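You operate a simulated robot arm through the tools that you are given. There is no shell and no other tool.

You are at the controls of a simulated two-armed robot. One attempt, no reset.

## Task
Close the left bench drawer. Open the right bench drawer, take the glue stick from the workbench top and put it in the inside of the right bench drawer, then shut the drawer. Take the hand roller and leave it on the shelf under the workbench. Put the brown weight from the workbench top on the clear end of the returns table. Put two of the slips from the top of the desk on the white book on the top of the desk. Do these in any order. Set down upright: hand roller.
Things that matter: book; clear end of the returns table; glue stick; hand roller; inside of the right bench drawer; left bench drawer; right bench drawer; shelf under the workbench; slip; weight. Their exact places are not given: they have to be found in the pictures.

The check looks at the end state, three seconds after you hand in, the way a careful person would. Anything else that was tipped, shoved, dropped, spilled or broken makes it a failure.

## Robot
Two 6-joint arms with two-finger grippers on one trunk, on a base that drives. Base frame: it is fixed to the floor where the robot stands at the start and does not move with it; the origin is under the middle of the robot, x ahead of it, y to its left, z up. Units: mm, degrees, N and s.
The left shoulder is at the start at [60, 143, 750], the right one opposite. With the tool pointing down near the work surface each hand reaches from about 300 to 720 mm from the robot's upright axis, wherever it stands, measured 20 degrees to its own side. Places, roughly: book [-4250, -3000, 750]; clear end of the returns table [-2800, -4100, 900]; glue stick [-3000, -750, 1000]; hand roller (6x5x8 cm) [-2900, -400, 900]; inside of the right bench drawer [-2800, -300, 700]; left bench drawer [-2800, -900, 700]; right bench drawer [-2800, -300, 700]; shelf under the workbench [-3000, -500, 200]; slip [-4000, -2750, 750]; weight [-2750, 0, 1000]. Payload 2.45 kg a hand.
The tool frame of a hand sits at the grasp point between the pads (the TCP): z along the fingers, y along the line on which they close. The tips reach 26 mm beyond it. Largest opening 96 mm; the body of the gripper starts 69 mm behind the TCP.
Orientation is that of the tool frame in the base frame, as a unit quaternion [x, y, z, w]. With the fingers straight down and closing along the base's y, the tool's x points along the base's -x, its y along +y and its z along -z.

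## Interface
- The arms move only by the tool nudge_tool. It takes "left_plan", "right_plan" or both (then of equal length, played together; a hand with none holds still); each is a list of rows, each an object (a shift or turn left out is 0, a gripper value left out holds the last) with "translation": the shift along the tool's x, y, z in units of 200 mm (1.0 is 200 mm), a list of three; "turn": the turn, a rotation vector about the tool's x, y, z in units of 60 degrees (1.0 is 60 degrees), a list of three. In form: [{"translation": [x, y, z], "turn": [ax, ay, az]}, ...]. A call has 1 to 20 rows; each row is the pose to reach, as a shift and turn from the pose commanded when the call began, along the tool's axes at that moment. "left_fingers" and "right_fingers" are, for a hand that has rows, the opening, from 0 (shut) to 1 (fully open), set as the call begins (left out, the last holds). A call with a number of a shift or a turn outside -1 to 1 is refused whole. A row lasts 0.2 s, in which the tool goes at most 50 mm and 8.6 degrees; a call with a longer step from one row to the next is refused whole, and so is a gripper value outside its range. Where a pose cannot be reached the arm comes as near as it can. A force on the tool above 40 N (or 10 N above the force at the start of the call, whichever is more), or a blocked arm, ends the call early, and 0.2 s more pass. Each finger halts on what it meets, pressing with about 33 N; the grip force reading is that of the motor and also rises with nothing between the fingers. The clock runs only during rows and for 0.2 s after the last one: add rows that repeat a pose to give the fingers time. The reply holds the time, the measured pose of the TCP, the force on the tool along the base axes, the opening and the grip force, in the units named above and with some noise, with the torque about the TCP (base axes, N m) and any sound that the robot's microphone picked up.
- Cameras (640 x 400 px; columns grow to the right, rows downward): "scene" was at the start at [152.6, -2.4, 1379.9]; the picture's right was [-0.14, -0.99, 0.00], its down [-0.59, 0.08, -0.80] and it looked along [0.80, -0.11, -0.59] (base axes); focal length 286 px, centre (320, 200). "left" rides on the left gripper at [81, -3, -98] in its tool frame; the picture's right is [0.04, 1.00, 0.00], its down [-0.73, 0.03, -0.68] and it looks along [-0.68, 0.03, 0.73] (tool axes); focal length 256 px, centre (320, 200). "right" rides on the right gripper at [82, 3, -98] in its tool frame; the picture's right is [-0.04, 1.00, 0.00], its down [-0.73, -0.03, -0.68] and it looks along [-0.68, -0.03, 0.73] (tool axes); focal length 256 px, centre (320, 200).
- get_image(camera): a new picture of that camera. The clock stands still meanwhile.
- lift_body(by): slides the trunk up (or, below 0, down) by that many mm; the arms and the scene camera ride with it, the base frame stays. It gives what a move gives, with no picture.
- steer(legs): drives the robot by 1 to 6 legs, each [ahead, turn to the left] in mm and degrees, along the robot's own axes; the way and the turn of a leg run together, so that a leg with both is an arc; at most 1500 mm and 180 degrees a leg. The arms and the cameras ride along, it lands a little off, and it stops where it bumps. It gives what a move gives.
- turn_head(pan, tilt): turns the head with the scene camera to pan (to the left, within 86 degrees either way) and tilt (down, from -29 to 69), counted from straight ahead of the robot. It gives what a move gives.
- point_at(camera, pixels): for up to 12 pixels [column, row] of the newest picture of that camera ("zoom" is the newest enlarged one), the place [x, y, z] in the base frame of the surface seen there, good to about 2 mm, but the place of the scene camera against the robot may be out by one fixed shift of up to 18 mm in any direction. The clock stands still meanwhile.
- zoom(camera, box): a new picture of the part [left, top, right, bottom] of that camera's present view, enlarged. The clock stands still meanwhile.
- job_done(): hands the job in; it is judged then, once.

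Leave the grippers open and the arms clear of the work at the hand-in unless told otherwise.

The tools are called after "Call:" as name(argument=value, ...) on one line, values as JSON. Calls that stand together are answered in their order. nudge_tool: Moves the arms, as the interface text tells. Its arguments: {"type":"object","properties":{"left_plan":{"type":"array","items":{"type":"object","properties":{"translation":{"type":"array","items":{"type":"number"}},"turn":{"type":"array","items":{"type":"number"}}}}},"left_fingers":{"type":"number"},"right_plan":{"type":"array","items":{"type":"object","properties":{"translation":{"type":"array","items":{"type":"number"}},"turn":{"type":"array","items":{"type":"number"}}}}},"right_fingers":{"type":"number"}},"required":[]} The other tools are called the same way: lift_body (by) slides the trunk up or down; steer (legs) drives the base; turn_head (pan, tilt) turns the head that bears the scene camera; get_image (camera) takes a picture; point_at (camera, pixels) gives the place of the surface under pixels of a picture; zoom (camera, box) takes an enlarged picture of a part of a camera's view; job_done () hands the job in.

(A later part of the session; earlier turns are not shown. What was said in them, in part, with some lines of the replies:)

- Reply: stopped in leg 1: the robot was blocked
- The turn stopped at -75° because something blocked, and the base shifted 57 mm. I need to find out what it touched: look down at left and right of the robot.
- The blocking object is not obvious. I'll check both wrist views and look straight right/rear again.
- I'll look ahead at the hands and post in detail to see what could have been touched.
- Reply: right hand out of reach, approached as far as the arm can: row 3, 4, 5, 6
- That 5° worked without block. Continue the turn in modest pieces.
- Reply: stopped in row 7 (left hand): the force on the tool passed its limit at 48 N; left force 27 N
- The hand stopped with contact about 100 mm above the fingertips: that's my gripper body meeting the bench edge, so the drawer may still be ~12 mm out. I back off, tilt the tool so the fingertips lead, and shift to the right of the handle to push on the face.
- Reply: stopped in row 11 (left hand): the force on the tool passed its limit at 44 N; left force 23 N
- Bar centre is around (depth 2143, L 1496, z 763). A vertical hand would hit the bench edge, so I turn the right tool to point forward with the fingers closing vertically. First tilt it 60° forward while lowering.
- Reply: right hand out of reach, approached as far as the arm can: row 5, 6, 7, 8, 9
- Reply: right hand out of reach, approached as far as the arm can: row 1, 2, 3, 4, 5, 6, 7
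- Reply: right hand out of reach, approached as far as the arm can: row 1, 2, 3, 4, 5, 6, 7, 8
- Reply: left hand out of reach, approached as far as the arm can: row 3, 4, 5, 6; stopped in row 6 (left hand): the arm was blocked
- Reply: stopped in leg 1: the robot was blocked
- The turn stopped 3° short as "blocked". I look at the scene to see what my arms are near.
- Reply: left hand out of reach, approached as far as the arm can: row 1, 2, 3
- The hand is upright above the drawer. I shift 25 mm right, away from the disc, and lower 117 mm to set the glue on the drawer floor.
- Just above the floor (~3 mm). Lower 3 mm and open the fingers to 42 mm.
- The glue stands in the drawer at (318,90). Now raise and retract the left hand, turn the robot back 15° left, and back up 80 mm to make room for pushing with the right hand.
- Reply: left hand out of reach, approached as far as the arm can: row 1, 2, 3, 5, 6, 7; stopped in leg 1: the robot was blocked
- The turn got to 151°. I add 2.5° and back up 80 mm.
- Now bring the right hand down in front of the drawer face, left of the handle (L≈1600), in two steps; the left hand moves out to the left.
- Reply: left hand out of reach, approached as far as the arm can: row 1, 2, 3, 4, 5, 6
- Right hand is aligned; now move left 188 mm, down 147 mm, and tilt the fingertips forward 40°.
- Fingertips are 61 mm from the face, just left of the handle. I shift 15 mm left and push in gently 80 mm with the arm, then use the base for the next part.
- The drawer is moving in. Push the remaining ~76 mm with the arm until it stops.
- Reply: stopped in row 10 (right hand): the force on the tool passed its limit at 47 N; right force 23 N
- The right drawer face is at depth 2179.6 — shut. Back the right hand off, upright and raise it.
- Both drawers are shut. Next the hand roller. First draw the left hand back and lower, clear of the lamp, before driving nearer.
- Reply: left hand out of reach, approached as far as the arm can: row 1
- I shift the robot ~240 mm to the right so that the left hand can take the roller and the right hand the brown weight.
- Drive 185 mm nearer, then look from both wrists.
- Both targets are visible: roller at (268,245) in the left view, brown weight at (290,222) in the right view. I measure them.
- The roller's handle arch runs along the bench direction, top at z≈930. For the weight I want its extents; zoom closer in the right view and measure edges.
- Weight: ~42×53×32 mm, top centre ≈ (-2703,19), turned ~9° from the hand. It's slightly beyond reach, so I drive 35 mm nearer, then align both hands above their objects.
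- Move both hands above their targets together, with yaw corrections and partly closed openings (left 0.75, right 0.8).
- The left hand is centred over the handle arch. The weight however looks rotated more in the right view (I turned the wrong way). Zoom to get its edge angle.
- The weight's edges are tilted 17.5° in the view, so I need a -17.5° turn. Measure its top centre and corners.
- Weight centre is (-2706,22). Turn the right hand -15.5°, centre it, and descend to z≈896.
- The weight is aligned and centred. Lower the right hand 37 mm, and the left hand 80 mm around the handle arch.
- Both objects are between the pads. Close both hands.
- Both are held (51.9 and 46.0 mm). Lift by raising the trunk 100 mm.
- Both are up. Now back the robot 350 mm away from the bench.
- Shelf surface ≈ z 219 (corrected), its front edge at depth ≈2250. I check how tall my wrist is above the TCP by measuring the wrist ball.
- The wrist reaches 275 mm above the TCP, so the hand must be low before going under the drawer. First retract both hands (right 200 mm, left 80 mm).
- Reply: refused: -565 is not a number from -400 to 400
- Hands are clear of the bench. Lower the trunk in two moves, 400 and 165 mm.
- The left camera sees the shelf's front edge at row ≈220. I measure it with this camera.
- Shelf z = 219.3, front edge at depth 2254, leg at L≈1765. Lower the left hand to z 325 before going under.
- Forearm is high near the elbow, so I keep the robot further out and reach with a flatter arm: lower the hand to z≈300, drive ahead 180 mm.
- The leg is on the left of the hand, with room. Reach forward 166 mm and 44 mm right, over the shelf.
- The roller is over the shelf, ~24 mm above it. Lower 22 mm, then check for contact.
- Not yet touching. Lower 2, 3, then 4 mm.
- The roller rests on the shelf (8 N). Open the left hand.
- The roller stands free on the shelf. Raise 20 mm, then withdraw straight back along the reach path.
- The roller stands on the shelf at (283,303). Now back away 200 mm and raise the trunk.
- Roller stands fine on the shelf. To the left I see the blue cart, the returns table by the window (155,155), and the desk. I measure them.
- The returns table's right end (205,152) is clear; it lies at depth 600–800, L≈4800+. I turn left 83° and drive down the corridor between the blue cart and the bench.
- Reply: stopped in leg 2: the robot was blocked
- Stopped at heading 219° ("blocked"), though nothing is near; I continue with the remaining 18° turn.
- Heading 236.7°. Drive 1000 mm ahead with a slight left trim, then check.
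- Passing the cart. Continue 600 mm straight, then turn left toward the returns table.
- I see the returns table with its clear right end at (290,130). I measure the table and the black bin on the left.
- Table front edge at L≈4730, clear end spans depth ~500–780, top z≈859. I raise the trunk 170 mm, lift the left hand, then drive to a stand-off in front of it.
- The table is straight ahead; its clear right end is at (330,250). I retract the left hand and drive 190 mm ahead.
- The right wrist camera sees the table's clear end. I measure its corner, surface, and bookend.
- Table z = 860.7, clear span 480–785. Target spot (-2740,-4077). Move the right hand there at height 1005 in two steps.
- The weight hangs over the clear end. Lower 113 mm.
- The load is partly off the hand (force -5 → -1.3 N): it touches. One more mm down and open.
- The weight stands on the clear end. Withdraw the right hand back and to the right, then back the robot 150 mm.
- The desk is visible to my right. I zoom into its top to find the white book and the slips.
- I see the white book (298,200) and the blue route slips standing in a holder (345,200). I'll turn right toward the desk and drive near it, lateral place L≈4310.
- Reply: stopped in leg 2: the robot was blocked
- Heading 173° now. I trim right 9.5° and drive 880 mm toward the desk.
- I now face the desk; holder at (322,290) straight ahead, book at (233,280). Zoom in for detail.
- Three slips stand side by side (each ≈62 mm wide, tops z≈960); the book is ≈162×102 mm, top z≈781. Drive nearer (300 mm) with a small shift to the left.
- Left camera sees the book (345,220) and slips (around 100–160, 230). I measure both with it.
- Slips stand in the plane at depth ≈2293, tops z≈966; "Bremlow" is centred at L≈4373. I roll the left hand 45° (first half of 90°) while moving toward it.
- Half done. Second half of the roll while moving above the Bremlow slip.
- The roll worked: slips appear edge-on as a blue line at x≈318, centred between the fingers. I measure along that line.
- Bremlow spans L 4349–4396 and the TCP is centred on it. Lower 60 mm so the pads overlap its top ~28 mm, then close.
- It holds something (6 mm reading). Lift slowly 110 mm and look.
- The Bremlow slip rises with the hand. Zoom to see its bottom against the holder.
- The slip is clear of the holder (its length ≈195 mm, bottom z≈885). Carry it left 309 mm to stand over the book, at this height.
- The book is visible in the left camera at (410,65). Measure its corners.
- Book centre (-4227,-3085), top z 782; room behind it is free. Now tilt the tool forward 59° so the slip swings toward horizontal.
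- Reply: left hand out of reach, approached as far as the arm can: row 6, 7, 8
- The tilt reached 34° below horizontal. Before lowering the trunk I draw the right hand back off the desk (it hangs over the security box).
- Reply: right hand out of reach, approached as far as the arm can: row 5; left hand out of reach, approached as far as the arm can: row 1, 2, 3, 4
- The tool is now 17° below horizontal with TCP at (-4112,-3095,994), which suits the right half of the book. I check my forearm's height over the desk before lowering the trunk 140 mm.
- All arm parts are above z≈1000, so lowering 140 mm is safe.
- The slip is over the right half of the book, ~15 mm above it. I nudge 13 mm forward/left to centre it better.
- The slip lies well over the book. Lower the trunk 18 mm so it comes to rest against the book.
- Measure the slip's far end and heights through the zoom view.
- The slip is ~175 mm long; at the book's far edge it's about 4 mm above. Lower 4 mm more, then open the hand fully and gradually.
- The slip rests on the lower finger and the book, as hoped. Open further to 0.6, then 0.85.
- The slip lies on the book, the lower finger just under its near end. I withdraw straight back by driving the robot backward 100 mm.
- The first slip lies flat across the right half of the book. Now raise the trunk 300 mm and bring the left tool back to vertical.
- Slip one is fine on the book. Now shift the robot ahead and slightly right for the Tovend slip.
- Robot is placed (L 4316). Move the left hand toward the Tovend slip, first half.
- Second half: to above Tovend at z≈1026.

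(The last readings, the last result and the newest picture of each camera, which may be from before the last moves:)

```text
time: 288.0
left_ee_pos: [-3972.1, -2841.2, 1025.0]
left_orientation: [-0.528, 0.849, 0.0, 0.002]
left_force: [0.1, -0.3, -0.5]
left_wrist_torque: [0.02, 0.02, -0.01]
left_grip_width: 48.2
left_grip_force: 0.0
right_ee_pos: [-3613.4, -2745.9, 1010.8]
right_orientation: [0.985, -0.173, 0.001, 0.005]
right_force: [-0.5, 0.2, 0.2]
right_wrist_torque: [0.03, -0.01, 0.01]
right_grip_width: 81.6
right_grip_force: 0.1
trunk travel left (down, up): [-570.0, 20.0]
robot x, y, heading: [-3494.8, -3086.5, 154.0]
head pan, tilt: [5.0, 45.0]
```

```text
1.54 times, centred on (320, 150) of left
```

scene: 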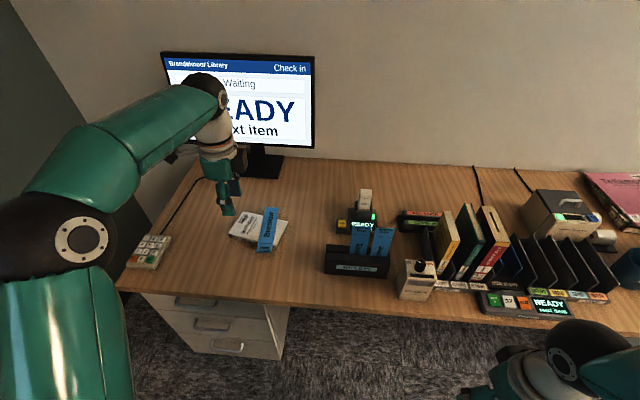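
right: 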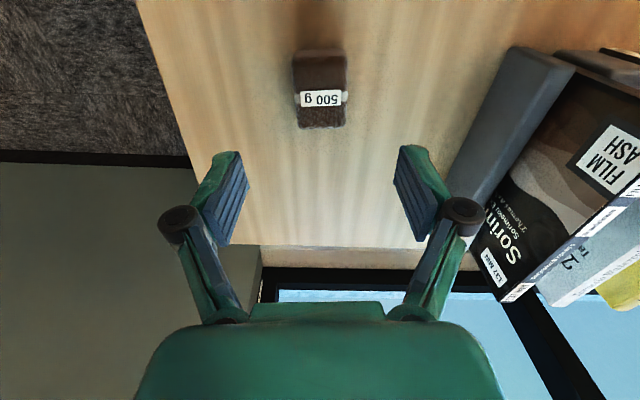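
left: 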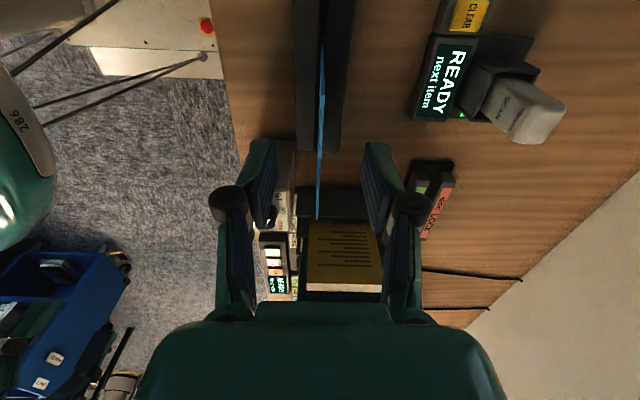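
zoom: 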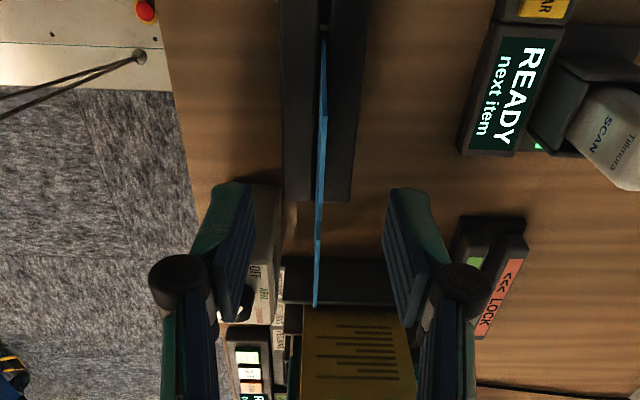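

Tovend is centred under the TCP. Lower 60 mm, close, and lift.

Call:
nudge_tool(left_plan=[{"translation": [0, 0, 0.1]}, {"translation": [0, 0, 0.2]}, {"translation": [0, 0, 0.3]}, {"translation": [0, 0, 0.3]}])

Call:
nudge_tool(left_plan=[{"translation": [0, 0, 0]}, {"translation": [0, 0, 0]}, {"translation": [0, 0, 0]}, {"translation": [0, 0, 0]}], left_fingers=0)

Call:
nudge_tool(left_plan=[{"translation": [0, 0, -0.1]}, {"translation": [0, 0, -0.2]}, {"translation": [0, 0, -0.3]}, {"translation": [0, 0, -0.4]}, {"translation": [0, 0, -0.5]}, {"translation": [0, 0, -0.6]}, {"translation": [0, 0, -0.7]}])

Call:
get_image(camera="scene")

```text
time: 289.0
left_ee_pos: [-3971.6, -2840.7, 966.0]
left_orientation: [-0.527, 0.85, 0.001, 0.001]
left_force: [-1.1, -0.2, -0.2]
left_wrist_torque: [0.02, 0.02, 0.02]
left_grip_width: 48.0
left_grip_force: 0.1
right_ee_pos: [-3614.0, -2745.1, 1011.3]
right_orientation: [0.985, -0.173, 0.0, 0.007]
right_force: [-0.5, 0.7, 0.7]
right_wrist_torque: [0.02, 0.01, -0.03]
right_grip_width: 81.6
right_grip_force: 0.0
trunk travel left (down, up): [-570.0, 20.0]
robot x, y, heading: [-3489.4, -3086.3, 154.0]
head pan, tilt: [5.0, 45.0]
```

```text
time: 290.0
left_ee_pos: [-3972.2, -2840.3, 965.5]
left_orientation: [-0.527, 0.85, 0.0, 0.001]
left_force: [0.4, -0.2, 0.5]
left_wrist_torque: [0.01, -0.02, 0.02]
left_grip_width: 5.9
left_grip_force: 30.6
right_ee_pos: [-3615.0, -2744.1, 1010.7]
right_orientation: [0.985, -0.173, 0.002, 0.005]
right_force: [0.6, -0.4, 0.6]
right_wrist_torque: [-0.01, -0.01, 0.0]
right_grip_width: 81.6
right_grip_force: 0.1
trunk travel left (down, up): [-570.0, 20.0]
robot x, y, heading: [-3494.5, -3085.7, 153.9]
head pan, tilt: [5.0, 45.0]
```

```text
time: 291.6
left_ee_pos: [-3971.5, -2839.7, 1105.3]
left_orientation: [-0.526, 0.85, -0.001, 0.002]
left_force: [0.0, 0.2, -0.4]
left_wrist_torque: [-0.03, 0.0, -0.04]
left_grip_width: 5.9
left_grip_force: 30.3
right_ee_pos: [-3614.0, -2744.6, 1012.0]
right_orientation: [0.985, -0.172, 0.0, 0.005]
right_force: [-0.4, 0.1, -0.5]
right_wrist_torque: [0.01, 0.03, -0.03]
right_grip_width: 81.8
right_grip_force: 0.0
trunk travel left (down, up): [-570.0, 20.0]
robot x, y, heading: [-3492.5, -3085.8, 154.0]
head pan, tilt: [5.0, 45.0]
```

```text
taken
```

scene: 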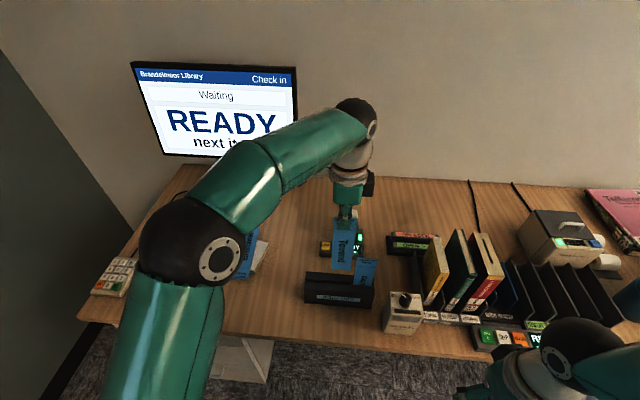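

The Tovend slip is out of the holder. To lay it on the book's left half I need to stand ~125 mm further left: back 130, turn left 45°, ahead 180, turn back.

Call:
steer(legs=[[-130, 0], [0, 45], [180, 0]])

Call:
steer(legs=[[0, -45]])

Call:
get_image(camera="scene")

Call:
get_image(camera="left")

```text
time: 295.5
left_ee_pos: [-3889.0, -3318.5, 1105.4]
left_orientation: [0.816, -0.579, 0.0, -0.002]
left_force: [-0.3, -1.4, 0.2]
left_wrist_torque: [0.04, 0.02, 0.0]
left_grip_width: 5.9
left_grip_force: 31.1
right_ee_pos: [-3710.6, -2996.1, 1014.5]
right_orientation: [0.974, 0.226, 0.006, 0.004]
right_force: [-0.3, -1.1, 0.0]
right_wrist_torque: [0.04, -0.03, 0.04]
right_grip_width: 81.6
right_grip_force: 0.1
trunk travel left (down, up): [-570.0, 20.0]
robot x, y, heading: [-3384.6, -3119.8, -160.3]
head pan, tilt: [5.0, 45.0]
stopped in leg 3: the robot was blocked; the commanded pose is now the measured one
```

```text
time: 298.2
left_ee_pos: [-3889.9, -2909.9, 1106.7]
left_orientation: [-0.541, 0.841, -0.002, 0.001]
left_force: [0.2, 0.4, 0.2]
left_wrist_torque: [-0.06, 0.04, 0.0]
left_grip_width: 6.3
left_grip_force: 30.5
right_ee_pos: [-3538.2, -2801.9, 1014.1]
right_orientation: [0.988, -0.157, 0.005, 0.007]
right_force: [-0.2, 0.6, -0.4]
right_wrist_torque: [-0.02, 0.01, 0.0]
right_grip_width: 81.7
right_grip_force: 0.1
trunk travel left (down, up): [-570.0, 20.0]
robot x, y, heading: [-3400.5, -3147.1, 155.9]
head pan, tilt: [5.0, 45.0]
stopped in leg 1: the robot was blocked; the commanded pose is now the measured one
```

```text
taken
```

scene: 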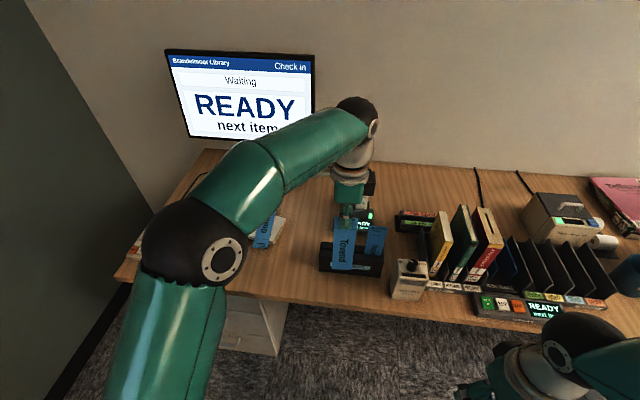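

```text
taken
```

left: 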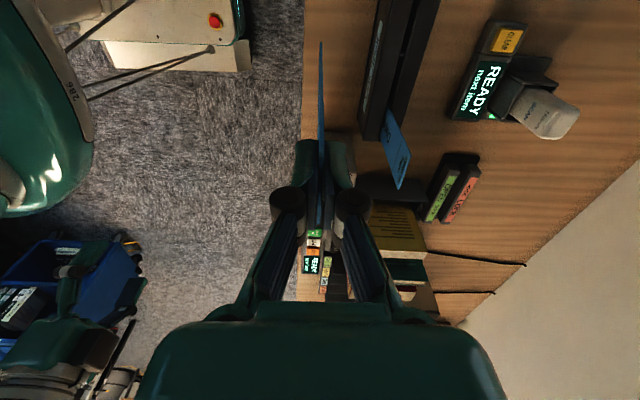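

The drive leg stopped early; robot is at depth 1645, L 4331. I repeat in single steps: turn left 43°.

Call:
steer(legs=[[0, 43]])

Call:
steer(legs=[[150, 0]])

```text
time: 301.2
left_ee_pos: [-3916.9, -3306.9, 1108.7]
left_orientation: [0.81, -0.587, -0.001, -0.002]
left_force: [0.5, 0.3, -1.2]
left_wrist_torque: [0.03, 0.05, -0.03]
left_grip_width: 6.1
left_grip_force: 30.3
right_ee_pos: [-3732.1, -2987.8, 1015.3]
right_orientation: [0.977, 0.214, 0.007, 0.003]
right_force: [0.5, 0.1, 1.0]
right_wrist_torque: [0.02, 0.03, -0.02]
right_grip_width: 81.6
right_grip_force: 0.0
trunk travel left (down, up): [-570.0, 20.0]
robot x, y, heading: [-3412.9, -3117.1, -161.8]
head pan, tilt: [5.0, 45.0]
stopped in leg 1: the robot was blocked; the commanded pose is now the measured one
```

```text
time: 302.5
left_ee_pos: [-4063.1, -3351.0, 1105.9]
left_orientation: [0.809, -0.587, 0.001, -0.003]
left_force: [-1.1, 0.0, 0.3]
left_wrist_torque: [0.01, -0.03, -0.01]
left_grip_width: 6.1
left_grip_force: 30.3
right_ee_pos: [-3876.1, -3033.6, 1014.2]
right_orientation: [0.977, 0.213, 0.009, 0.005]
right_force: [-1.0, -0.2, -0.7]
right_wrist_torque: [0.02, -0.04, -0.01]
right_grip_width: 81.4
right_grip_force: 0.1
trunk travel left (down, up): [-570.0, 20.0]
robot x, y, heading: [-3550.9, -3165.8, -161.8]
head pan, tilt: [5.0, 45.0]
```

Now turn right 44.6° to face the desk.

Call:
steer(legs=[[0, -44.6]])

Call:
get_image(camera="scene")

Call:
get_image(camera="left")

```text
time: 305.2
left_ee_pos: [-4055.2, -2951.6, 1110.2]
left_orientation: [-0.537, 0.843, -0.002, 0.001]
left_force: [0.6, 1.3, -0.6]
left_wrist_torque: [-0.05, 0.0, 0.02]
left_grip_width: 6.2
left_grip_force: 30.8
right_ee_pos: [-3702.4, -2846.5, 1015.9]
right_orientation: [0.987, -0.161, 0.005, 0.008]
right_force: [-0.4, -0.4, 0.2]
right_wrist_torque: [-0.05, 0.05, 0.0]
right_grip_width: 81.5
right_grip_force: 0.1
trunk travel left (down, up): [-570.0, 20.0]
robot x, y, heading: [-3570.5, -3187.8, 154.8]
head pan, tilt: [5.0, 45.0]
stopped in leg 1: the robot was blocked; the commanded pose is now the measured one
```

```text
taken
```

scene: 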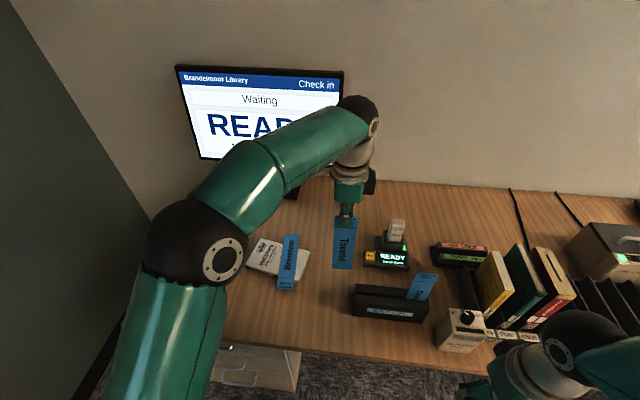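

```text
taken
```

left: 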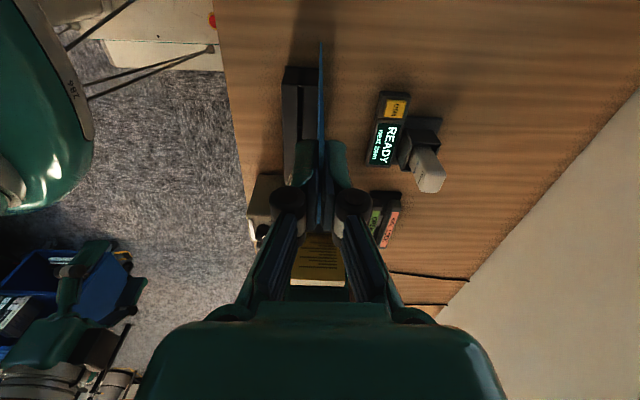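

Robot is at depth 1780, L 4443, heading 154.8° — the same relation to the book's left half as before. Move the left hand 307 mm left with the slip, in two calls.

Call:
nudge_tool(left_plan=[{"translation": [0.2, 0.01, 0]}, {"translation": [0.4, 0.02, 0]}, {"translation": [0.6, 0.02, 0]}, {"translation": [0.8, 0.02, 0]}])

Call:
nudge_tool(left_plan=[{"translation": [0.2, 0, 0]}, {"translation": [0.4, 0.01, 0]}, {"translation": [0.6, 0.02, 0]}, {"translation": [0.73, 0.02, 0.1]}, {"translation": [0.73, 0.02, 0.13]}])

Call:
get_image(camera="scene")

Call:
get_image(camera="left")

```text
time: 306.2
left_ee_pos: [-4128.6, -3096.2, 1108.0]
left_orientation: [-0.538, 0.843, -0.001, 0.001]
left_force: [-0.7, -0.8, -0.6]
left_wrist_torque: [-0.02, 0.0, 0.0]
left_grip_width: 5.9
left_grip_force: 30.8
right_ee_pos: [-3701.0, -2849.4, 1016.4]
right_orientation: [0.987, -0.161, 0.006, 0.007]
right_force: [-0.4, 0.6, 0.3]
right_wrist_torque: [-0.03, -0.02, 0.0]
right_grip_width: 81.7
right_grip_force: 0.1
trunk travel left (down, up): [-570.0, 20.0]
robot x, y, heading: [-3570.7, -3193.3, 155.1]
head pan, tilt: [5.0, 45.0]
```

```text
time: 307.4
left_ee_pos: [-4192.3, -3227.1, 1083.1]
left_orientation: [-0.537, 0.844, -0.002, 0.002]
left_force: [0.0, -0.4, 0.0]
left_wrist_torque: [-0.02, 0.03, -0.01]
left_grip_width: 5.8
left_grip_force: 29.5
right_ee_pos: [-3702.7, -2846.6, 1016.1]
right_orientation: [0.987, -0.16, 0.006, 0.008]
right_force: [0.4, 0.9, 0.5]
right_wrist_torque: [0.0, 0.02, 0.0]
right_grip_width: 81.8
right_grip_force: 0.0
trunk travel left (down, up): [-570.0, 20.0]
robot x, y, heading: [-3572.3, -3187.9, 155.2]
head pan, tilt: [5.0, 45.0]
```

```text
taken
```

scene: 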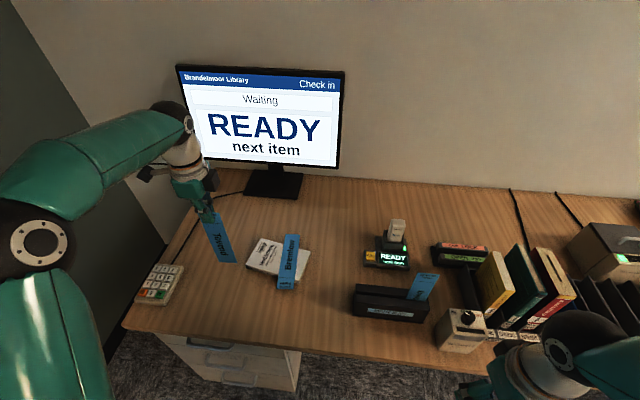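

```text
taken
```

left: 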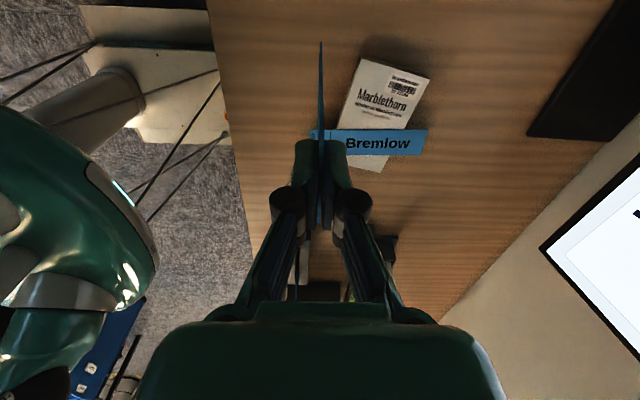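

Now I measure the book's corners and the first slip from the left camera for precise placing.

Call:
point_at(camera="left", pixels=[[364, 60], [430, 80], [380, 170], [345, 125], [426, 132], [424, 153], [345, 150], [385, 95], [390, 142], [335, 140], [415, 120]])

```text
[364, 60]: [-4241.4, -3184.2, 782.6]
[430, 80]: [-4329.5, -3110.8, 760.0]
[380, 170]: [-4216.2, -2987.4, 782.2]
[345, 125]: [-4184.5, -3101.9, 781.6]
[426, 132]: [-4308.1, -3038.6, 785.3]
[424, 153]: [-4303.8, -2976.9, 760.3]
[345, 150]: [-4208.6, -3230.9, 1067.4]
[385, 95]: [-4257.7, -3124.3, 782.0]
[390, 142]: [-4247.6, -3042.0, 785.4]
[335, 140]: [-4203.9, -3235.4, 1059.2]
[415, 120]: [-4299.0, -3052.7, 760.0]
```

Slip one lies well; the book hasn't moved. Now tilt the second slip forward as before (59°), then lower the trunk 140 and tilt 18° more.

Call:
nudge_tool(left_plan=[{"turn": [-0.14, 0, 0]}, {"turn": [-0.28, 0, 0]}, {"turn": [-0.42, 0, 0]}, {"turn": [-0.56, 0, 0]}, {"turn": [-0.7, 0, 0]}, {"turn": [-0.84, 0, 0]}, {"turn": [-0.98, 0, 0]}, {"turn": [-0.98, 0, 0]}])

Call:
get_image(camera="scene")

```text
time: 309.2
left_ee_pos: [-4190.3, -3212.4, 1095.5]
left_orientation: [-0.477, 0.733, 0.407, -0.263]
left_force: [-0.3, 0.6, 1.0]
left_wrist_torque: [-0.09, -0.03, 0.04]
left_grip_width: 5.8
left_grip_force: 30.6
left hand out of reach, approached as far as the arm can: row 6, 7, 8
right_ee_pos: [-3701.4, -2846.6, 1017.1]
right_orientation: [0.987, -0.161, 0.006, 0.007]
right_force: [0.6, 0.2, 1.0]
right_wrist_torque: [-0.01, 0.03, 0.06]
right_grip_width: 81.5
right_grip_force: 0.1
trunk travel left (down, up): [-570.0, 20.0]
robot x, y, heading: [-3568.5, -3189.8, 155.1]
head pan, tilt: [5.0, 45.0]
```

```text
taken
```

scene: 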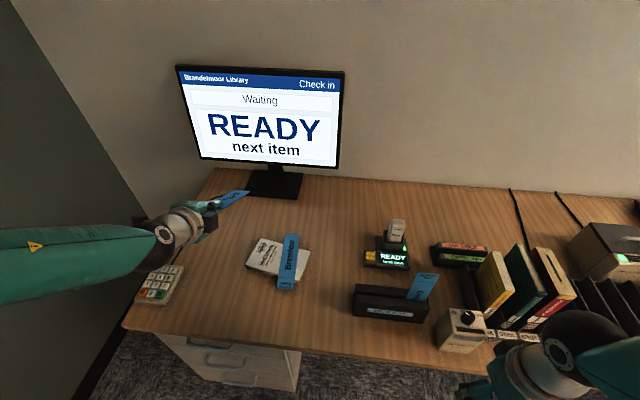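

Same as before. Lower the trunk 140 mm and tilt the further 18°.

Call:
lift_body(by=-140)

Call:
nudge_tool(left_plan=[{"turn": [-0.12, 0, 0]}, {"turn": [-0.24, 0, 0]}, {"turn": [-0.3, 0, 0]}, {"turn": [-0.3, 0, 0]}])

Call:
get_image(camera="scene")

```text
time: 310.9
left_ee_pos: [-4190.4, -3212.9, 956.2]
left_orientation: [-0.472, 0.735, 0.408, -0.264]
left_force: [0.7, -0.1, -0.4]
left_wrist_torque: [0.0, 0.01, -0.04]
left_grip_width: 6.0
left_grip_force: 30.6
right_ee_pos: [-3701.9, -2847.2, 876.0]
right_orientation: [0.987, -0.16, 0.006, 0.008]
right_force: [0.2, 0.5, -0.4]
right_wrist_torque: [0.02, 0.0, 0.0]
right_grip_width: 81.5
right_grip_force: 0.0
trunk travel left (down, up): [-430.0, 160.0]
robot x, y, heading: [-3570.1, -3190.8, 155.2]
head pan, tilt: [5.0, 45.0]
```

```text
time: 311.9
left_ee_pos: [-4167.6, -3155.5, 995.8]
left_orientation: [-0.438, 0.661, 0.504, -0.343]
left_force: [-0.2, 0.3, -0.2]
left_wrist_torque: [0.0, -0.01, 0.01]
left_grip_width: 5.9
left_grip_force: 30.5
left hand out of reach, approached as far as the arm can: row 1, 2, 3, 4
right_ee_pos: [-3701.5, -2849.6, 875.7]
right_orientation: [0.987, -0.161, 0.006, 0.007]
right_force: [0.2, 1.1, -0.3]
right_wrist_torque: [0.0, 0.0, -0.02]
right_grip_width: 81.6
right_grip_force: 0.0
trunk travel left (down, up): [-430.0, 160.0]
robot x, y, heading: [-3569.5, -3185.8, 155.0]
head pan, tilt: [5.0, 45.0]
```

```text
taken
```

scene: 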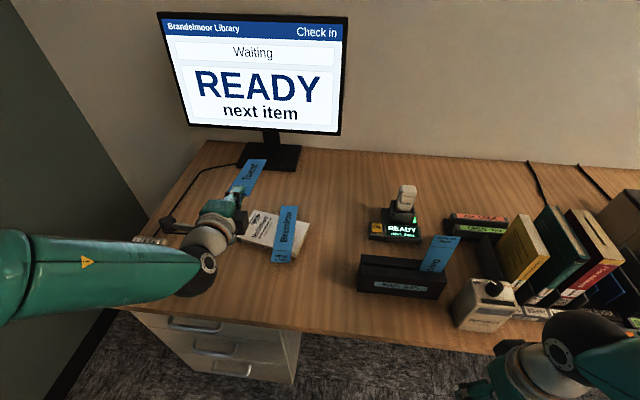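

TCP is ~12 mm too far left/forward for the ideal spot. I nudge it right/back, then lower the trunk 140 mm.

Call:
nudge_tool(left_plan=[{"translation": [-0.05, -0.009, -0.035]}, {"translation": [-0.05, -0.009, -0.035]}])

Call:
lift_body(by=-140)

Call:
zoom(camera="scene", box=[170, 130, 330, 290])

Call:
get_image(camera="left")

```text
time: 312.5
left_ee_pos: [-4154.2, -3142.8, 999.2]
left_orientation: [-0.427, 0.662, 0.516, -0.336]
left_force: [-0.1, 0.3, 0.1]
left_wrist_torque: [-0.02, -0.01, -0.03]
left_grip_width: 6.1
left_grip_force: 31.2
left hand out of reach, approached as far as the arm can: row 1, 2
right_ee_pos: [-3701.8, -2848.3, 876.8]
right_orientation: [0.987, -0.161, 0.006, 0.007]
right_force: [0.3, -0.1, 0.5]
right_wrist_torque: [0.01, 0.04, -0.02]
right_grip_width: 81.5
right_grip_force: 0.1
trunk travel left (down, up): [-430.0, 160.0]
robot x, y, heading: [-3571.0, -3191.7, 155.3]
head pan, tilt: [5.0, 45.0]
```

```text
time: 314.1
left_ee_pos: [-4153.7, -3143.7, 859.6]
left_orientation: [-0.427, 0.662, 0.516, -0.337]
left_force: [0.6, -0.1, -0.6]
left_wrist_torque: [-0.03, -0.02, -0.02]
left_grip_width: 6.2
left_grip_force: 30.5
right_ee_pos: [-3702.4, -2847.2, 736.6]
right_orientation: [0.987, -0.16, 0.005, 0.007]
right_force: [0.4, 0.1, -0.2]
right_wrist_torque: [0.02, 0.02, -0.01]
right_grip_width: 81.5
right_grip_force: 0.0
trunk travel left (down, up): [-290.0, 300.0]
robot x, y, heading: [-3569.5, -3190.3, 155.1]
head pan, tilt: [5.0, 45.0]
```

```text
2.50 times, centred on (250, 210) of scene
```

zoom: 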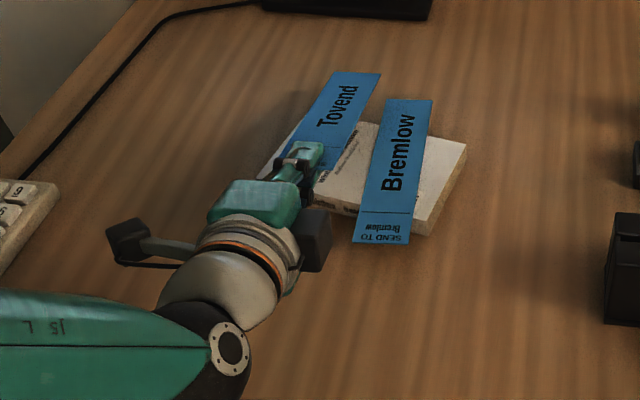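

```text
taken
```

left: 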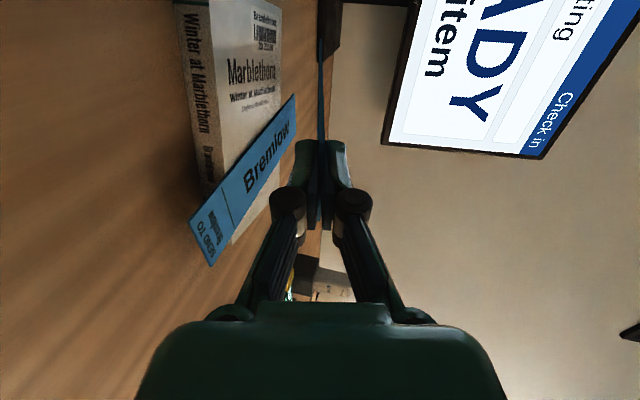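

TCP is close to ideal; shift 8 mm left for a clearer gap to the first slip, then lower 36 mm.

Call:
nudge_tool(left_plan=[{"translation": [0.04, 0, 0]}, {"translation": [0.04, 0, 0]}])

Call:
lift_body(by=-34)

Call:
zoom(camera="scene", box=[170, 110, 330, 270])

Call:
point_at(camera="zoom", pixels=[[340, 115], [330, 130], [355, 112], [320, 160], [395, 150], [410, 140], [300, 130], [280, 150]])

```text
time: 314.8
left_ee_pos: [-4157.2, -3149.2, 861.7]
left_orientation: [-0.429, 0.662, 0.513, -0.338]
left_force: [-1.0, -0.1, -0.3]
left_wrist_torque: [-0.01, -0.03, 0.04]
left_grip_width: 5.8
left_grip_force: 31.1
right_ee_pos: [-3702.8, -2848.4, 737.8]
right_orientation: [0.987, -0.161, 0.006, 0.007]
right_force: [0.1, -0.5, -0.1]
right_wrist_torque: [0.01, 0.01, -0.01]
right_grip_width: 81.7
right_grip_force: 0.1
trunk travel left (down, up): [-290.0, 300.0]
robot x, y, heading: [-3572.2, -3193.9, 154.9]
head pan, tilt: [5.0, 45.0]
```

```text
time: 315.5
left_ee_pos: [-4156.3, -3147.6, 827.8]
left_orientation: [-0.429, 0.662, 0.513, -0.338]
left_force: [1.0, 0.1, 0.0]
left_wrist_torque: [-0.02, -0.01, 0.01]
left_grip_width: 6.0
left_grip_force: 30.6
right_ee_pos: [-3702.0, -2847.5, 702.0]
right_orientation: [0.987, -0.161, 0.006, 0.007]
right_force: [0.5, 0.7, -0.1]
right_wrist_torque: [-0.03, 0.02, 0.03]
right_grip_width: 81.7
right_grip_force: 0.1
trunk travel left (down, up): [-256.0, 334.0]
robot x, y, heading: [-3571.6, -3189.1, 155.3]
head pan, tilt: [5.0, 45.0]
```

```text
2.50 times, centred on (250, 190) of scene
```

zoom: 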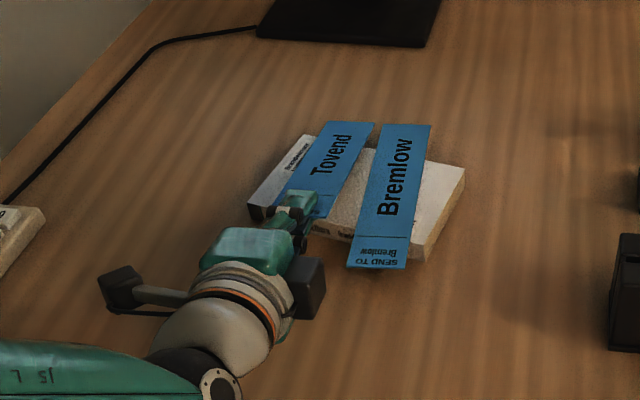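

```text
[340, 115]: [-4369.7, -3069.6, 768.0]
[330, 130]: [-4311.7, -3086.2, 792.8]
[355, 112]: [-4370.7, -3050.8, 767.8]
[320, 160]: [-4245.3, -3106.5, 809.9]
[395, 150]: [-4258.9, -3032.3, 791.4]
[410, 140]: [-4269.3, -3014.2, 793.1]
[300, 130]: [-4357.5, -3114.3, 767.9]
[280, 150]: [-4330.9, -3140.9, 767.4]
```

The far end is about at book height. Lower 8 mm more, then open gradually.

Call:
lift_body(by=-7)

Call:
nudge_tool(left_plan=[{"translation": [0, 0, 0]}, {"translation": [0, 0, 0]}], left_fingers=0.25)

Call:
get_image(camera="left")

Call:
zoom(camera="scene", box=[170, 110, 330, 270])

```text
time: 316.1
left_ee_pos: [-4156.0, -3148.3, 820.3]
left_orientation: [-0.429, 0.662, 0.514, -0.337]
left_force: [-0.6, 0.1, 1.2]
left_wrist_torque: [0.02, 0.18, 0.0]
left_grip_width: 6.2
left_grip_force: 30.1
right_ee_pos: [-3702.9, -2848.0, 694.9]
right_orientation: [0.987, -0.161, 0.005, 0.007]
right_force: [-0.6, -0.2, -0.1]
right_wrist_torque: [-0.03, -0.02, -0.01]
right_grip_width: 82.0
right_grip_force: 0.1
trunk travel left (down, up): [-249.0, 341.0]
robot x, y, heading: [-3569.9, -3189.6, 155.3]
head pan, tilt: [5.0, 45.0]
```

```text
time: 316.7
left_ee_pos: [-4156.4, -3147.8, 819.5]
left_orientation: [-0.429, 0.663, 0.513, -0.337]
left_force: [-0.1, -0.6, -0.5]
left_wrist_torque: [0.0, 0.01, 0.04]
left_grip_width: 23.8
left_grip_force: 0.0
right_ee_pos: [-3701.6, -2847.6, 695.4]
right_orientation: [0.987, -0.161, 0.006, 0.008]
right_force: [0.6, 0.3, -0.5]
right_wrist_torque: [0.02, -0.01, -0.02]
right_grip_width: 81.7
right_grip_force: 0.1
trunk travel left (down, up): [-249.0, 341.0]
robot x, y, heading: [-3571.4, -3189.3, 155.1]
head pan, tilt: [5.0, 45.0]
```

```text
taken
```

left: 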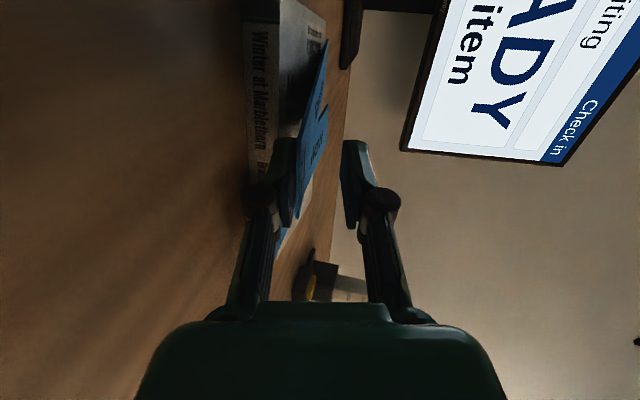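

```text
2.50 times, centred on (250, 190) of scene
```

zoom: 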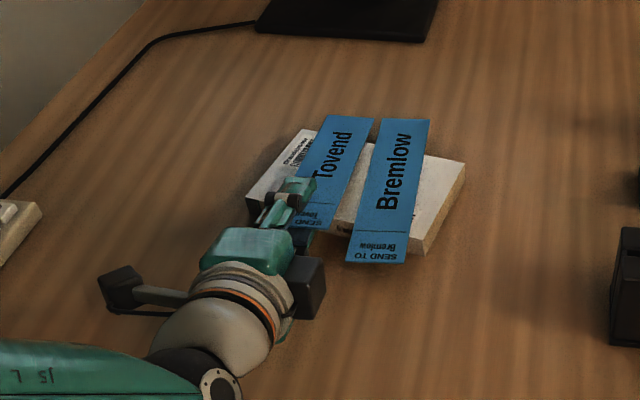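

The second slip rests on the lower finger and the book edge, beside the first. Open to 0.5, then 0.75.

Call:
nudge_tool(left_plan=[{"translation": [0, 0, 0]}, {"translation": [0, 0, 0]}, {"translation": [0, 0, 0]}], left_fingers=0.5)

Call:
nudge_tool(left_plan=[{"translation": [0, 0, 0]}, {"translation": [0, 0, 0]}, {"translation": [0, 0, 0]}], left_fingers=0.76)

Call:
zoom(camera="scene", box=[170, 110, 330, 270])

Call:
get_image(camera="left")

```text
time: 317.5
left_ee_pos: [-4156.8, -3148.2, 820.2]
left_orientation: [-0.43, 0.662, 0.513, -0.338]
left_force: [-0.6, 0.0, -0.1]
left_wrist_torque: [0.03, 0.0, -0.01]
left_grip_width: 48.0
left_grip_force: 0.0
right_ee_pos: [-3701.4, -2848.4, 696.2]
right_orientation: [0.987, -0.16, 0.006, 0.007]
right_force: [0.1, -0.7, -0.1]
right_wrist_torque: [-0.03, -0.03, 0.0]
right_grip_width: 81.8
right_grip_force: 0.0
trunk travel left (down, up): [-249.0, 341.0]
robot x, y, heading: [-3567.8, -3191.1, 154.9]
head pan, tilt: [5.0, 45.0]
```

```text
time: 318.3
left_ee_pos: [-4156.0, -3149.6, 820.0]
left_orientation: [-0.429, 0.662, 0.513, -0.338]
left_force: [0.1, 0.4, 0.7]
left_wrist_torque: [0.0, 0.02, -0.02]
left_grip_width: 73.1
left_grip_force: 0.1
right_ee_pos: [-3702.5, -2846.3, 695.3]
right_orientation: [0.987, -0.161, 0.006, 0.007]
right_force: [0.2, -0.3, 0.8]
right_wrist_torque: [0.03, 0.05, -0.01]
right_grip_width: 81.7
right_grip_force: 0.1
trunk travel left (down, up): [-249.0, 341.0]
robot x, y, heading: [-3569.8, -3190.5, 155.2]
head pan, tilt: [5.0, 45.0]
```

```text
2.50 times, centred on (250, 190) of scene
```

zoom: 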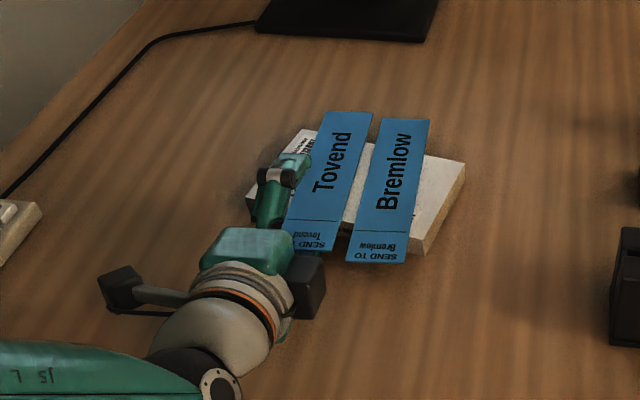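

```text
taken
```

left: 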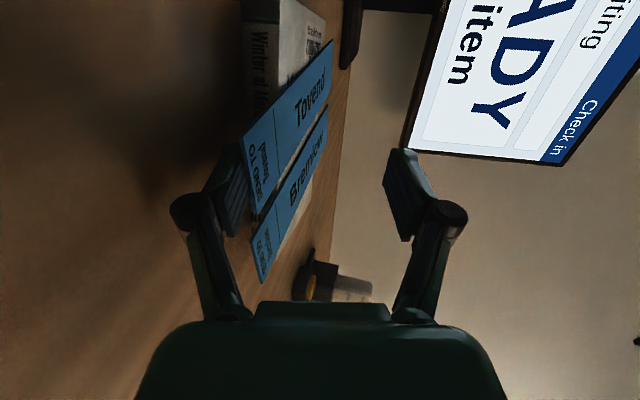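

Both slips lie side by side on the book. Withdraw by driving back 120 mm.

Call:
steer(legs=[[-120, 0]])

Call:
lift_body(by=250)

Call:
get_image(camera="scene")

Call:
zoom(camera="scene", box=[200, 150, 360, 290])

```text
time: 319.5
left_ee_pos: [-4045.4, -3200.3, 819.9]
left_orientation: [-0.43, 0.662, 0.513, -0.338]
left_force: [-0.5, -0.2, -0.1]
left_wrist_torque: [-0.01, -0.05, -0.01]
left_grip_width: 72.8
left_grip_force: 0.1
right_ee_pos: [-3591.7, -2896.9, 696.2]
right_orientation: [0.987, -0.161, 0.005, 0.007]
right_force: [0.0, -0.5, -0.2]
right_wrist_torque: [0.02, 0.01, 0.01]
right_grip_width: 81.5
right_grip_force: 0.1
trunk travel left (down, up): [-249.0, 341.0]
robot x, y, heading: [-3460.6, -3241.6, 155.5]
head pan, tilt: [5.0, 45.0]
```

```text
time: 322.1
left_ee_pos: [-4045.2, -3198.2, 1071.0]
left_orientation: [-0.429, 0.663, 0.513, -0.338]
left_force: [0.9, -0.4, 0.1]
left_wrist_torque: [-0.06, -0.02, 0.02]
left_grip_width: 73.0
left_grip_force: 0.1
right_ee_pos: [-3591.4, -2898.6, 946.1]
right_orientation: [0.987, -0.16, 0.005, 0.007]
right_force: [-0.4, -0.1, -0.6]
right_wrist_torque: [-0.01, 0.0, -0.02]
right_grip_width: 81.8
right_grip_force: 0.0
trunk travel left (down, up): [-499.0, 91.0]
robot x, y, heading: [-3457.6, -3244.8, 155.3]
head pan, tilt: [5.0, 45.0]
```

```text
taken
```

scene: 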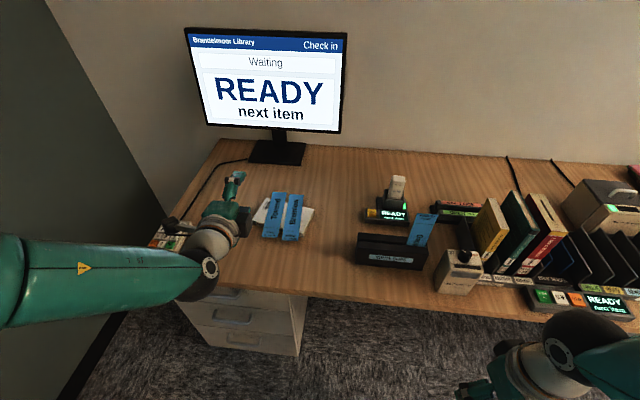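

```text
2.86 times, centred on (280, 220) of scene
```

zoom: 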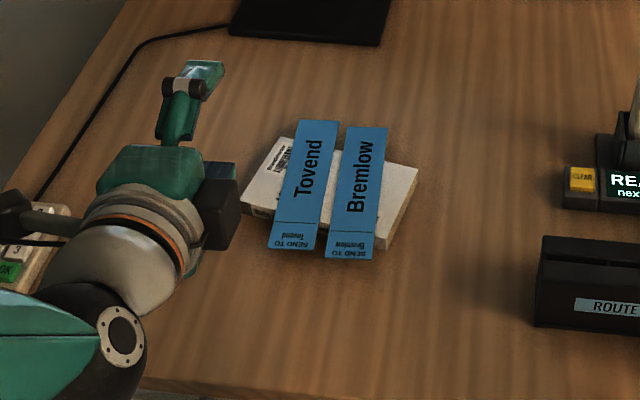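

Both slips rest on the book. Now back off 300 mm, open the hands, and bring the left tool upright.

Call:
steer(legs=[[-300, 0]])

Call:
nudge_tool(left_plan=[{"turn": [0.14, 0, 0]}, {"turn": [0.28, 0, 0]}, {"turn": [0.42, 0, 0]}, {"turn": [0.56, 0, 0]}, {"turn": [0.7, 0, 0]}, {"turn": [0.84, 0, 0]}, {"turn": [0.98, 0, 0]}], left_fingers=1, right_plan=[{"translation": [0, 0, 0]}, {"translation": [0, 0, 0]}, {"translation": [0, 0, 0]}, {"translation": [0, 0, 0]}, {"translation": [0, 0, 0]}, {"translation": [0, 0, 0]}, {"translation": [0, 0, 0]}], right_fingers=1)

Call:
turn_head(pan=0, tilt=30)

Call:
get_image(camera="scene")

```text
time: 324.2
left_ee_pos: [-3773.3, -3327.2, 1071.9]
left_orientation: [-0.43, 0.662, 0.513, -0.338]
left_force: [-0.2, 0.4, -0.1]
left_wrist_torque: [-0.02, 0.02, 0.03]
left_grip_width: 72.9
left_grip_force: 0.1
right_ee_pos: [-3320.7, -3025.5, 944.8]
right_orientation: [0.987, -0.16, 0.006, 0.006]
right_force: [0.5, -0.8, -0.2]
right_wrist_torque: [0.03, 0.0, -0.02]
right_grip_width: 81.5
right_grip_force: 0.0
trunk travel left (down, up): [-499.0, 91.0]
robot x, y, heading: [-3188.7, -3365.6, 155.4]
head pan, tilt: [5.0, 45.0]
```

```text
time: 325.8
left_ee_pos: [-3773.2, -3326.4, 1070.6]
left_orientation: [-0.541, 0.828, 0.121, -0.084]
left_force: [-0.5, 0.5, 0.0]
left_wrist_torque: [0.0, 0.01, -0.01]
left_grip_width: 96.1
left_grip_force: 0.1
right_ee_pos: [-3321.8, -3024.7, 945.4]
right_orientation: [0.987, -0.161, 0.006, 0.008]
right_force: [0.2, 1.2, -1.2]
right_wrist_torque: [-0.01, -0.02, -0.01]
right_grip_width: 96.2
right_grip_force: 0.0
trunk travel left (down, up): [-499.0, 91.0]
robot x, y, heading: [-3188.7, -3364.6, 155.1]
head pan, tilt: [5.0, 45.0]
```

```text
time: 326.6
left_ee_pos: [-3775.0, -3326.0, 1071.0]
left_orientation: [-0.541, 0.828, 0.121, -0.084]
left_force: [0.0, 1.2, 0.2]
left_wrist_torque: [0.02, 0.03, 0.01]
left_grip_width: 96.1
left_grip_force: 0.1
right_ee_pos: [-3321.5, -3023.9, 945.7]
right_orientation: [0.987, -0.16, 0.006, 0.008]
right_force: [-0.2, -0.2, -1.0]
right_wrist_torque: [-0.02, 0.0, 0.02]
right_grip_width: 95.9
right_grip_force: 0.0
trunk travel left (down, up): [-499.0, 91.0]
robot x, y, heading: [-3192.9, -3366.5, 155.2]
head pan, tilt: [0.0, 30.0]
```

```text
taken
```

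scene: 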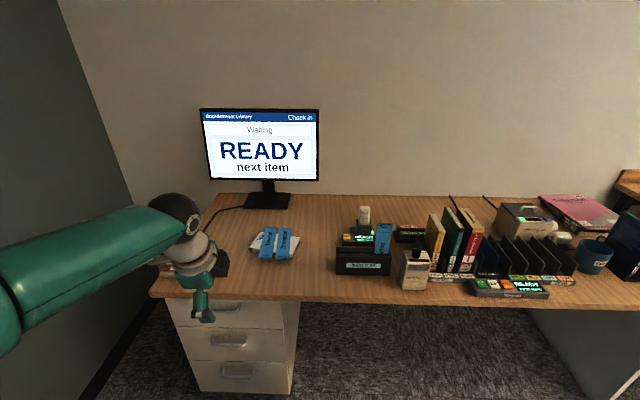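

The desk looks right. Check the bench from here by panning right.

Call:
turn_head(pan=-75, tilt=25)

Call:
get_image(camera="scene")

```text
time: 328.0
left_ee_pos: [-3774.4, -3327.0, 1071.3]
left_orientation: [-0.541, 0.828, 0.121, -0.084]
left_force: [-0.6, 0.2, 0.4]
left_wrist_torque: [-0.02, -0.05, 0.0]
left_grip_width: 95.9
left_grip_force: 0.1
right_ee_pos: [-3321.7, -3024.8, 946.0]
right_orientation: [0.987, -0.16, 0.005, 0.007]
right_force: [-0.6, -0.7, 0.2]
right_wrist_torque: [0.02, 0.01, 0.0]
right_grip_width: 96.0
right_grip_force: 0.0
trunk travel left (down, up): [-499.0, 91.0]
robot x, y, heading: [-3187.8, -3366.0, 155.2]
head pan, tilt: [-75.0, 25.0]
```

```text
taken
```

scene: 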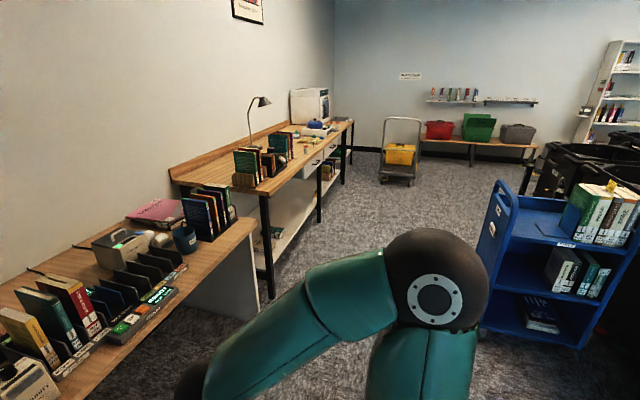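

Zoom on the bench front for drawers and roller.

Call:
zoom(camera="scene", box=[230, 80, 370, 260])

Call:
zoom(camera="scene", box=[290, 130, 360, 200])

```text
2.22 times, centred on (300, 170) of scene
```

zoom: 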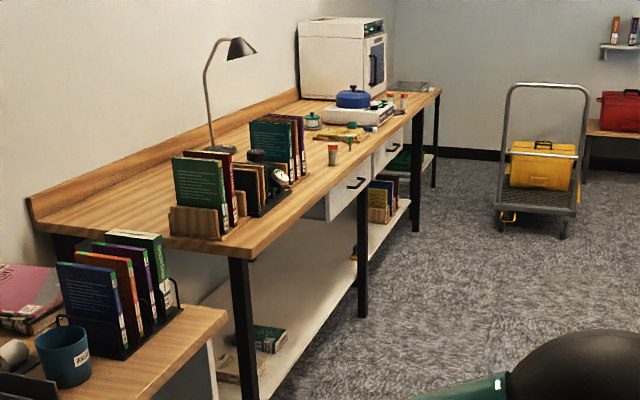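

```text
5.71 times, centred on (325, 165) of scene
```

zoom: 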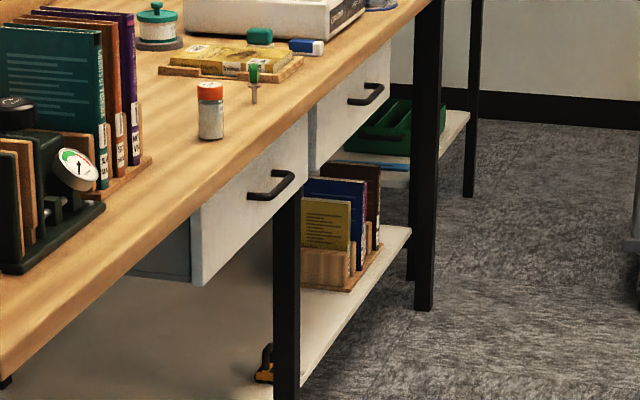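

Both drawers are shut and the roller stands on the shelf behind the leg. One last look at the returns table: turn 30° left and pan the head left.

Call:
steer(legs=[[0, 30]])

Call:
turn_head(pan=86, tilt=25)

Call:
get_image(camera="scene")

```text
time: 330.1
left_ee_pos: [-3713.4, -3624.7, 1070.7]
left_orientation: [0.736, -0.66, -0.096, 0.112]
left_force: [-0.7, 0.1, 0.0]
left_wrist_torque: [0.0, -0.04, -0.03]
left_grip_width: 95.9
left_grip_force: 0.1
right_ee_pos: [-3471.7, -3136.5, 946.1]
right_orientation: [0.995, 0.101, 0.008, 0.005]
right_force: [-0.5, -0.7, 0.6]
right_wrist_torque: [0.0, -0.01, -0.01]
right_grip_width: 96.1
right_grip_force: 0.1
trunk travel left (down, up): [-499.0, 91.0]
robot x, y, heading: [-3188.8, -3350.2, -174.8]
head pan, tilt: [-75.0, 25.0]
```

```text
time: 332.5
left_ee_pos: [-3713.7, -3624.8, 1071.3]
left_orientation: [0.737, -0.66, -0.096, 0.112]
left_force: [0.0, 0.0, 0.1]
left_wrist_torque: [0.03, 0.0, 0.0]
left_grip_width: 95.7
left_grip_force: 0.1
right_ee_pos: [-3471.6, -3136.6, 946.6]
right_orientation: [0.995, 0.1, 0.007, 0.006]
right_force: [-0.2, -1.4, -0.2]
right_wrist_torque: [0.02, -0.02, -0.02]
right_grip_width: 95.8
right_grip_force: 0.1
trunk travel left (down, up): [-499.0, 91.0]
robot x, y, heading: [-3187.6, -3347.3, -174.7]
head pan, tilt: [85.9, 25.0]
```

```text
taken
```

scene: 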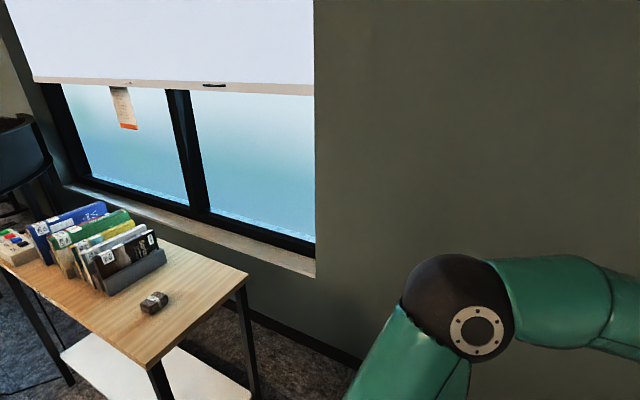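

The weight stands on the clear end. A last glance at the desk's left end (keypad and slips).

Call:
turn_head(pan=-25, tilt=30)

Call:
get_image(camera="scene")

Call:
zoom(camera="scene", box=[160, 150, 420, 310])

```text
time: 334.4
left_ee_pos: [-3713.4, -3624.2, 1070.7]
left_orientation: [0.737, -0.659, -0.096, 0.113]
left_force: [0.5, 0.4, 0.6]
left_wrist_torque: [0.01, 0.02, -0.03]
left_grip_width: 95.7
left_grip_force: 0.1
right_ee_pos: [-3472.2, -3135.1, 946.9]
right_orientation: [0.995, 0.102, 0.007, 0.005]
right_force: [0.6, -1.4, -0.6]
right_wrist_torque: [0.01, -0.02, 0.01]
right_grip_width: 96.1
right_grip_force: 0.0
trunk travel left (down, up): [-499.0, 91.0]
robot x, y, heading: [-3187.4, -3348.8, -174.5]
head pan, tilt: [-25.0, 30.0]
```

```text
taken
```

scene: 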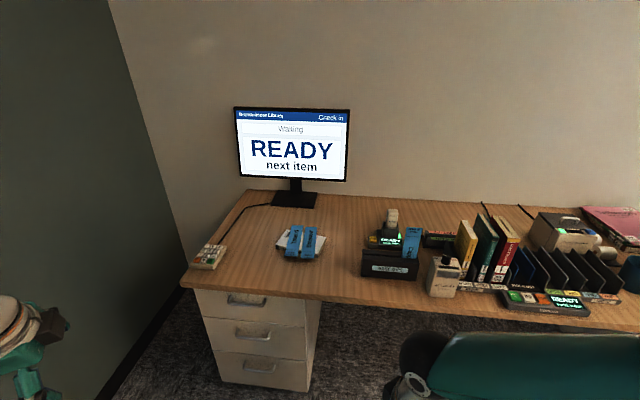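

```text
2.46 times, centred on (290, 230) of scene
```

zoom: 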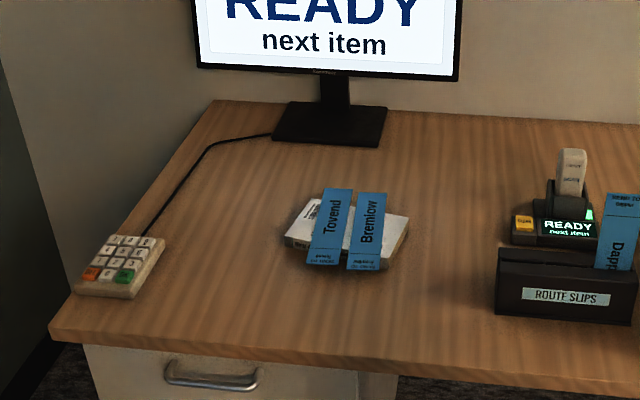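

Here is what I see before handing in:
- **Slips:** two slips lie on the white book, and the rest of the desk is as it was.
- **Weight:** the brown weight stands on the clear end of the returns table.
- **Roller:** the hand roller is upright on the shelf.
- **Drawers:** both bench drawers are shut. The glue stick went into the right one; I last saw it before I closed that drawer.
- **Arms:** both grippers are open and the arms are clear.

I hand in now.

Call:
job_done()

```text
The job is handed in.
```

I finished all the tasks and handed the job in, but I don't have the result of the check.

- **Left bench drawer:** closed. Its face measured level with the right drawer's.
- **Right bench drawer:** I opened it, stood the glue stick inside, and shut it. The glue stick may have tipped as the drawer closed; I couldn't see inside afterwards.
- **Hand roller:** upright on the shelf under the workbench, about 25 mm in from the front edge.
- **Brown weight:** on the clear end of the returns table, away from the books.
- **Slips:** the "Tovend" and "Bremlow" slips lie side by side across the white book. They overhang its near and far edges a little because they are longer than the book is wide.

The base stopped as "blocked" during several moves, mostly turns. I never saw anything touching it, and a repeat of the move went through each time. I didn't recheck every spot afterwards. The bench, returns table and desk looked undisturbed in the last pictures, but I didn't go back over the sorting bins.

Both grippers are open and the arms are clear of the work.
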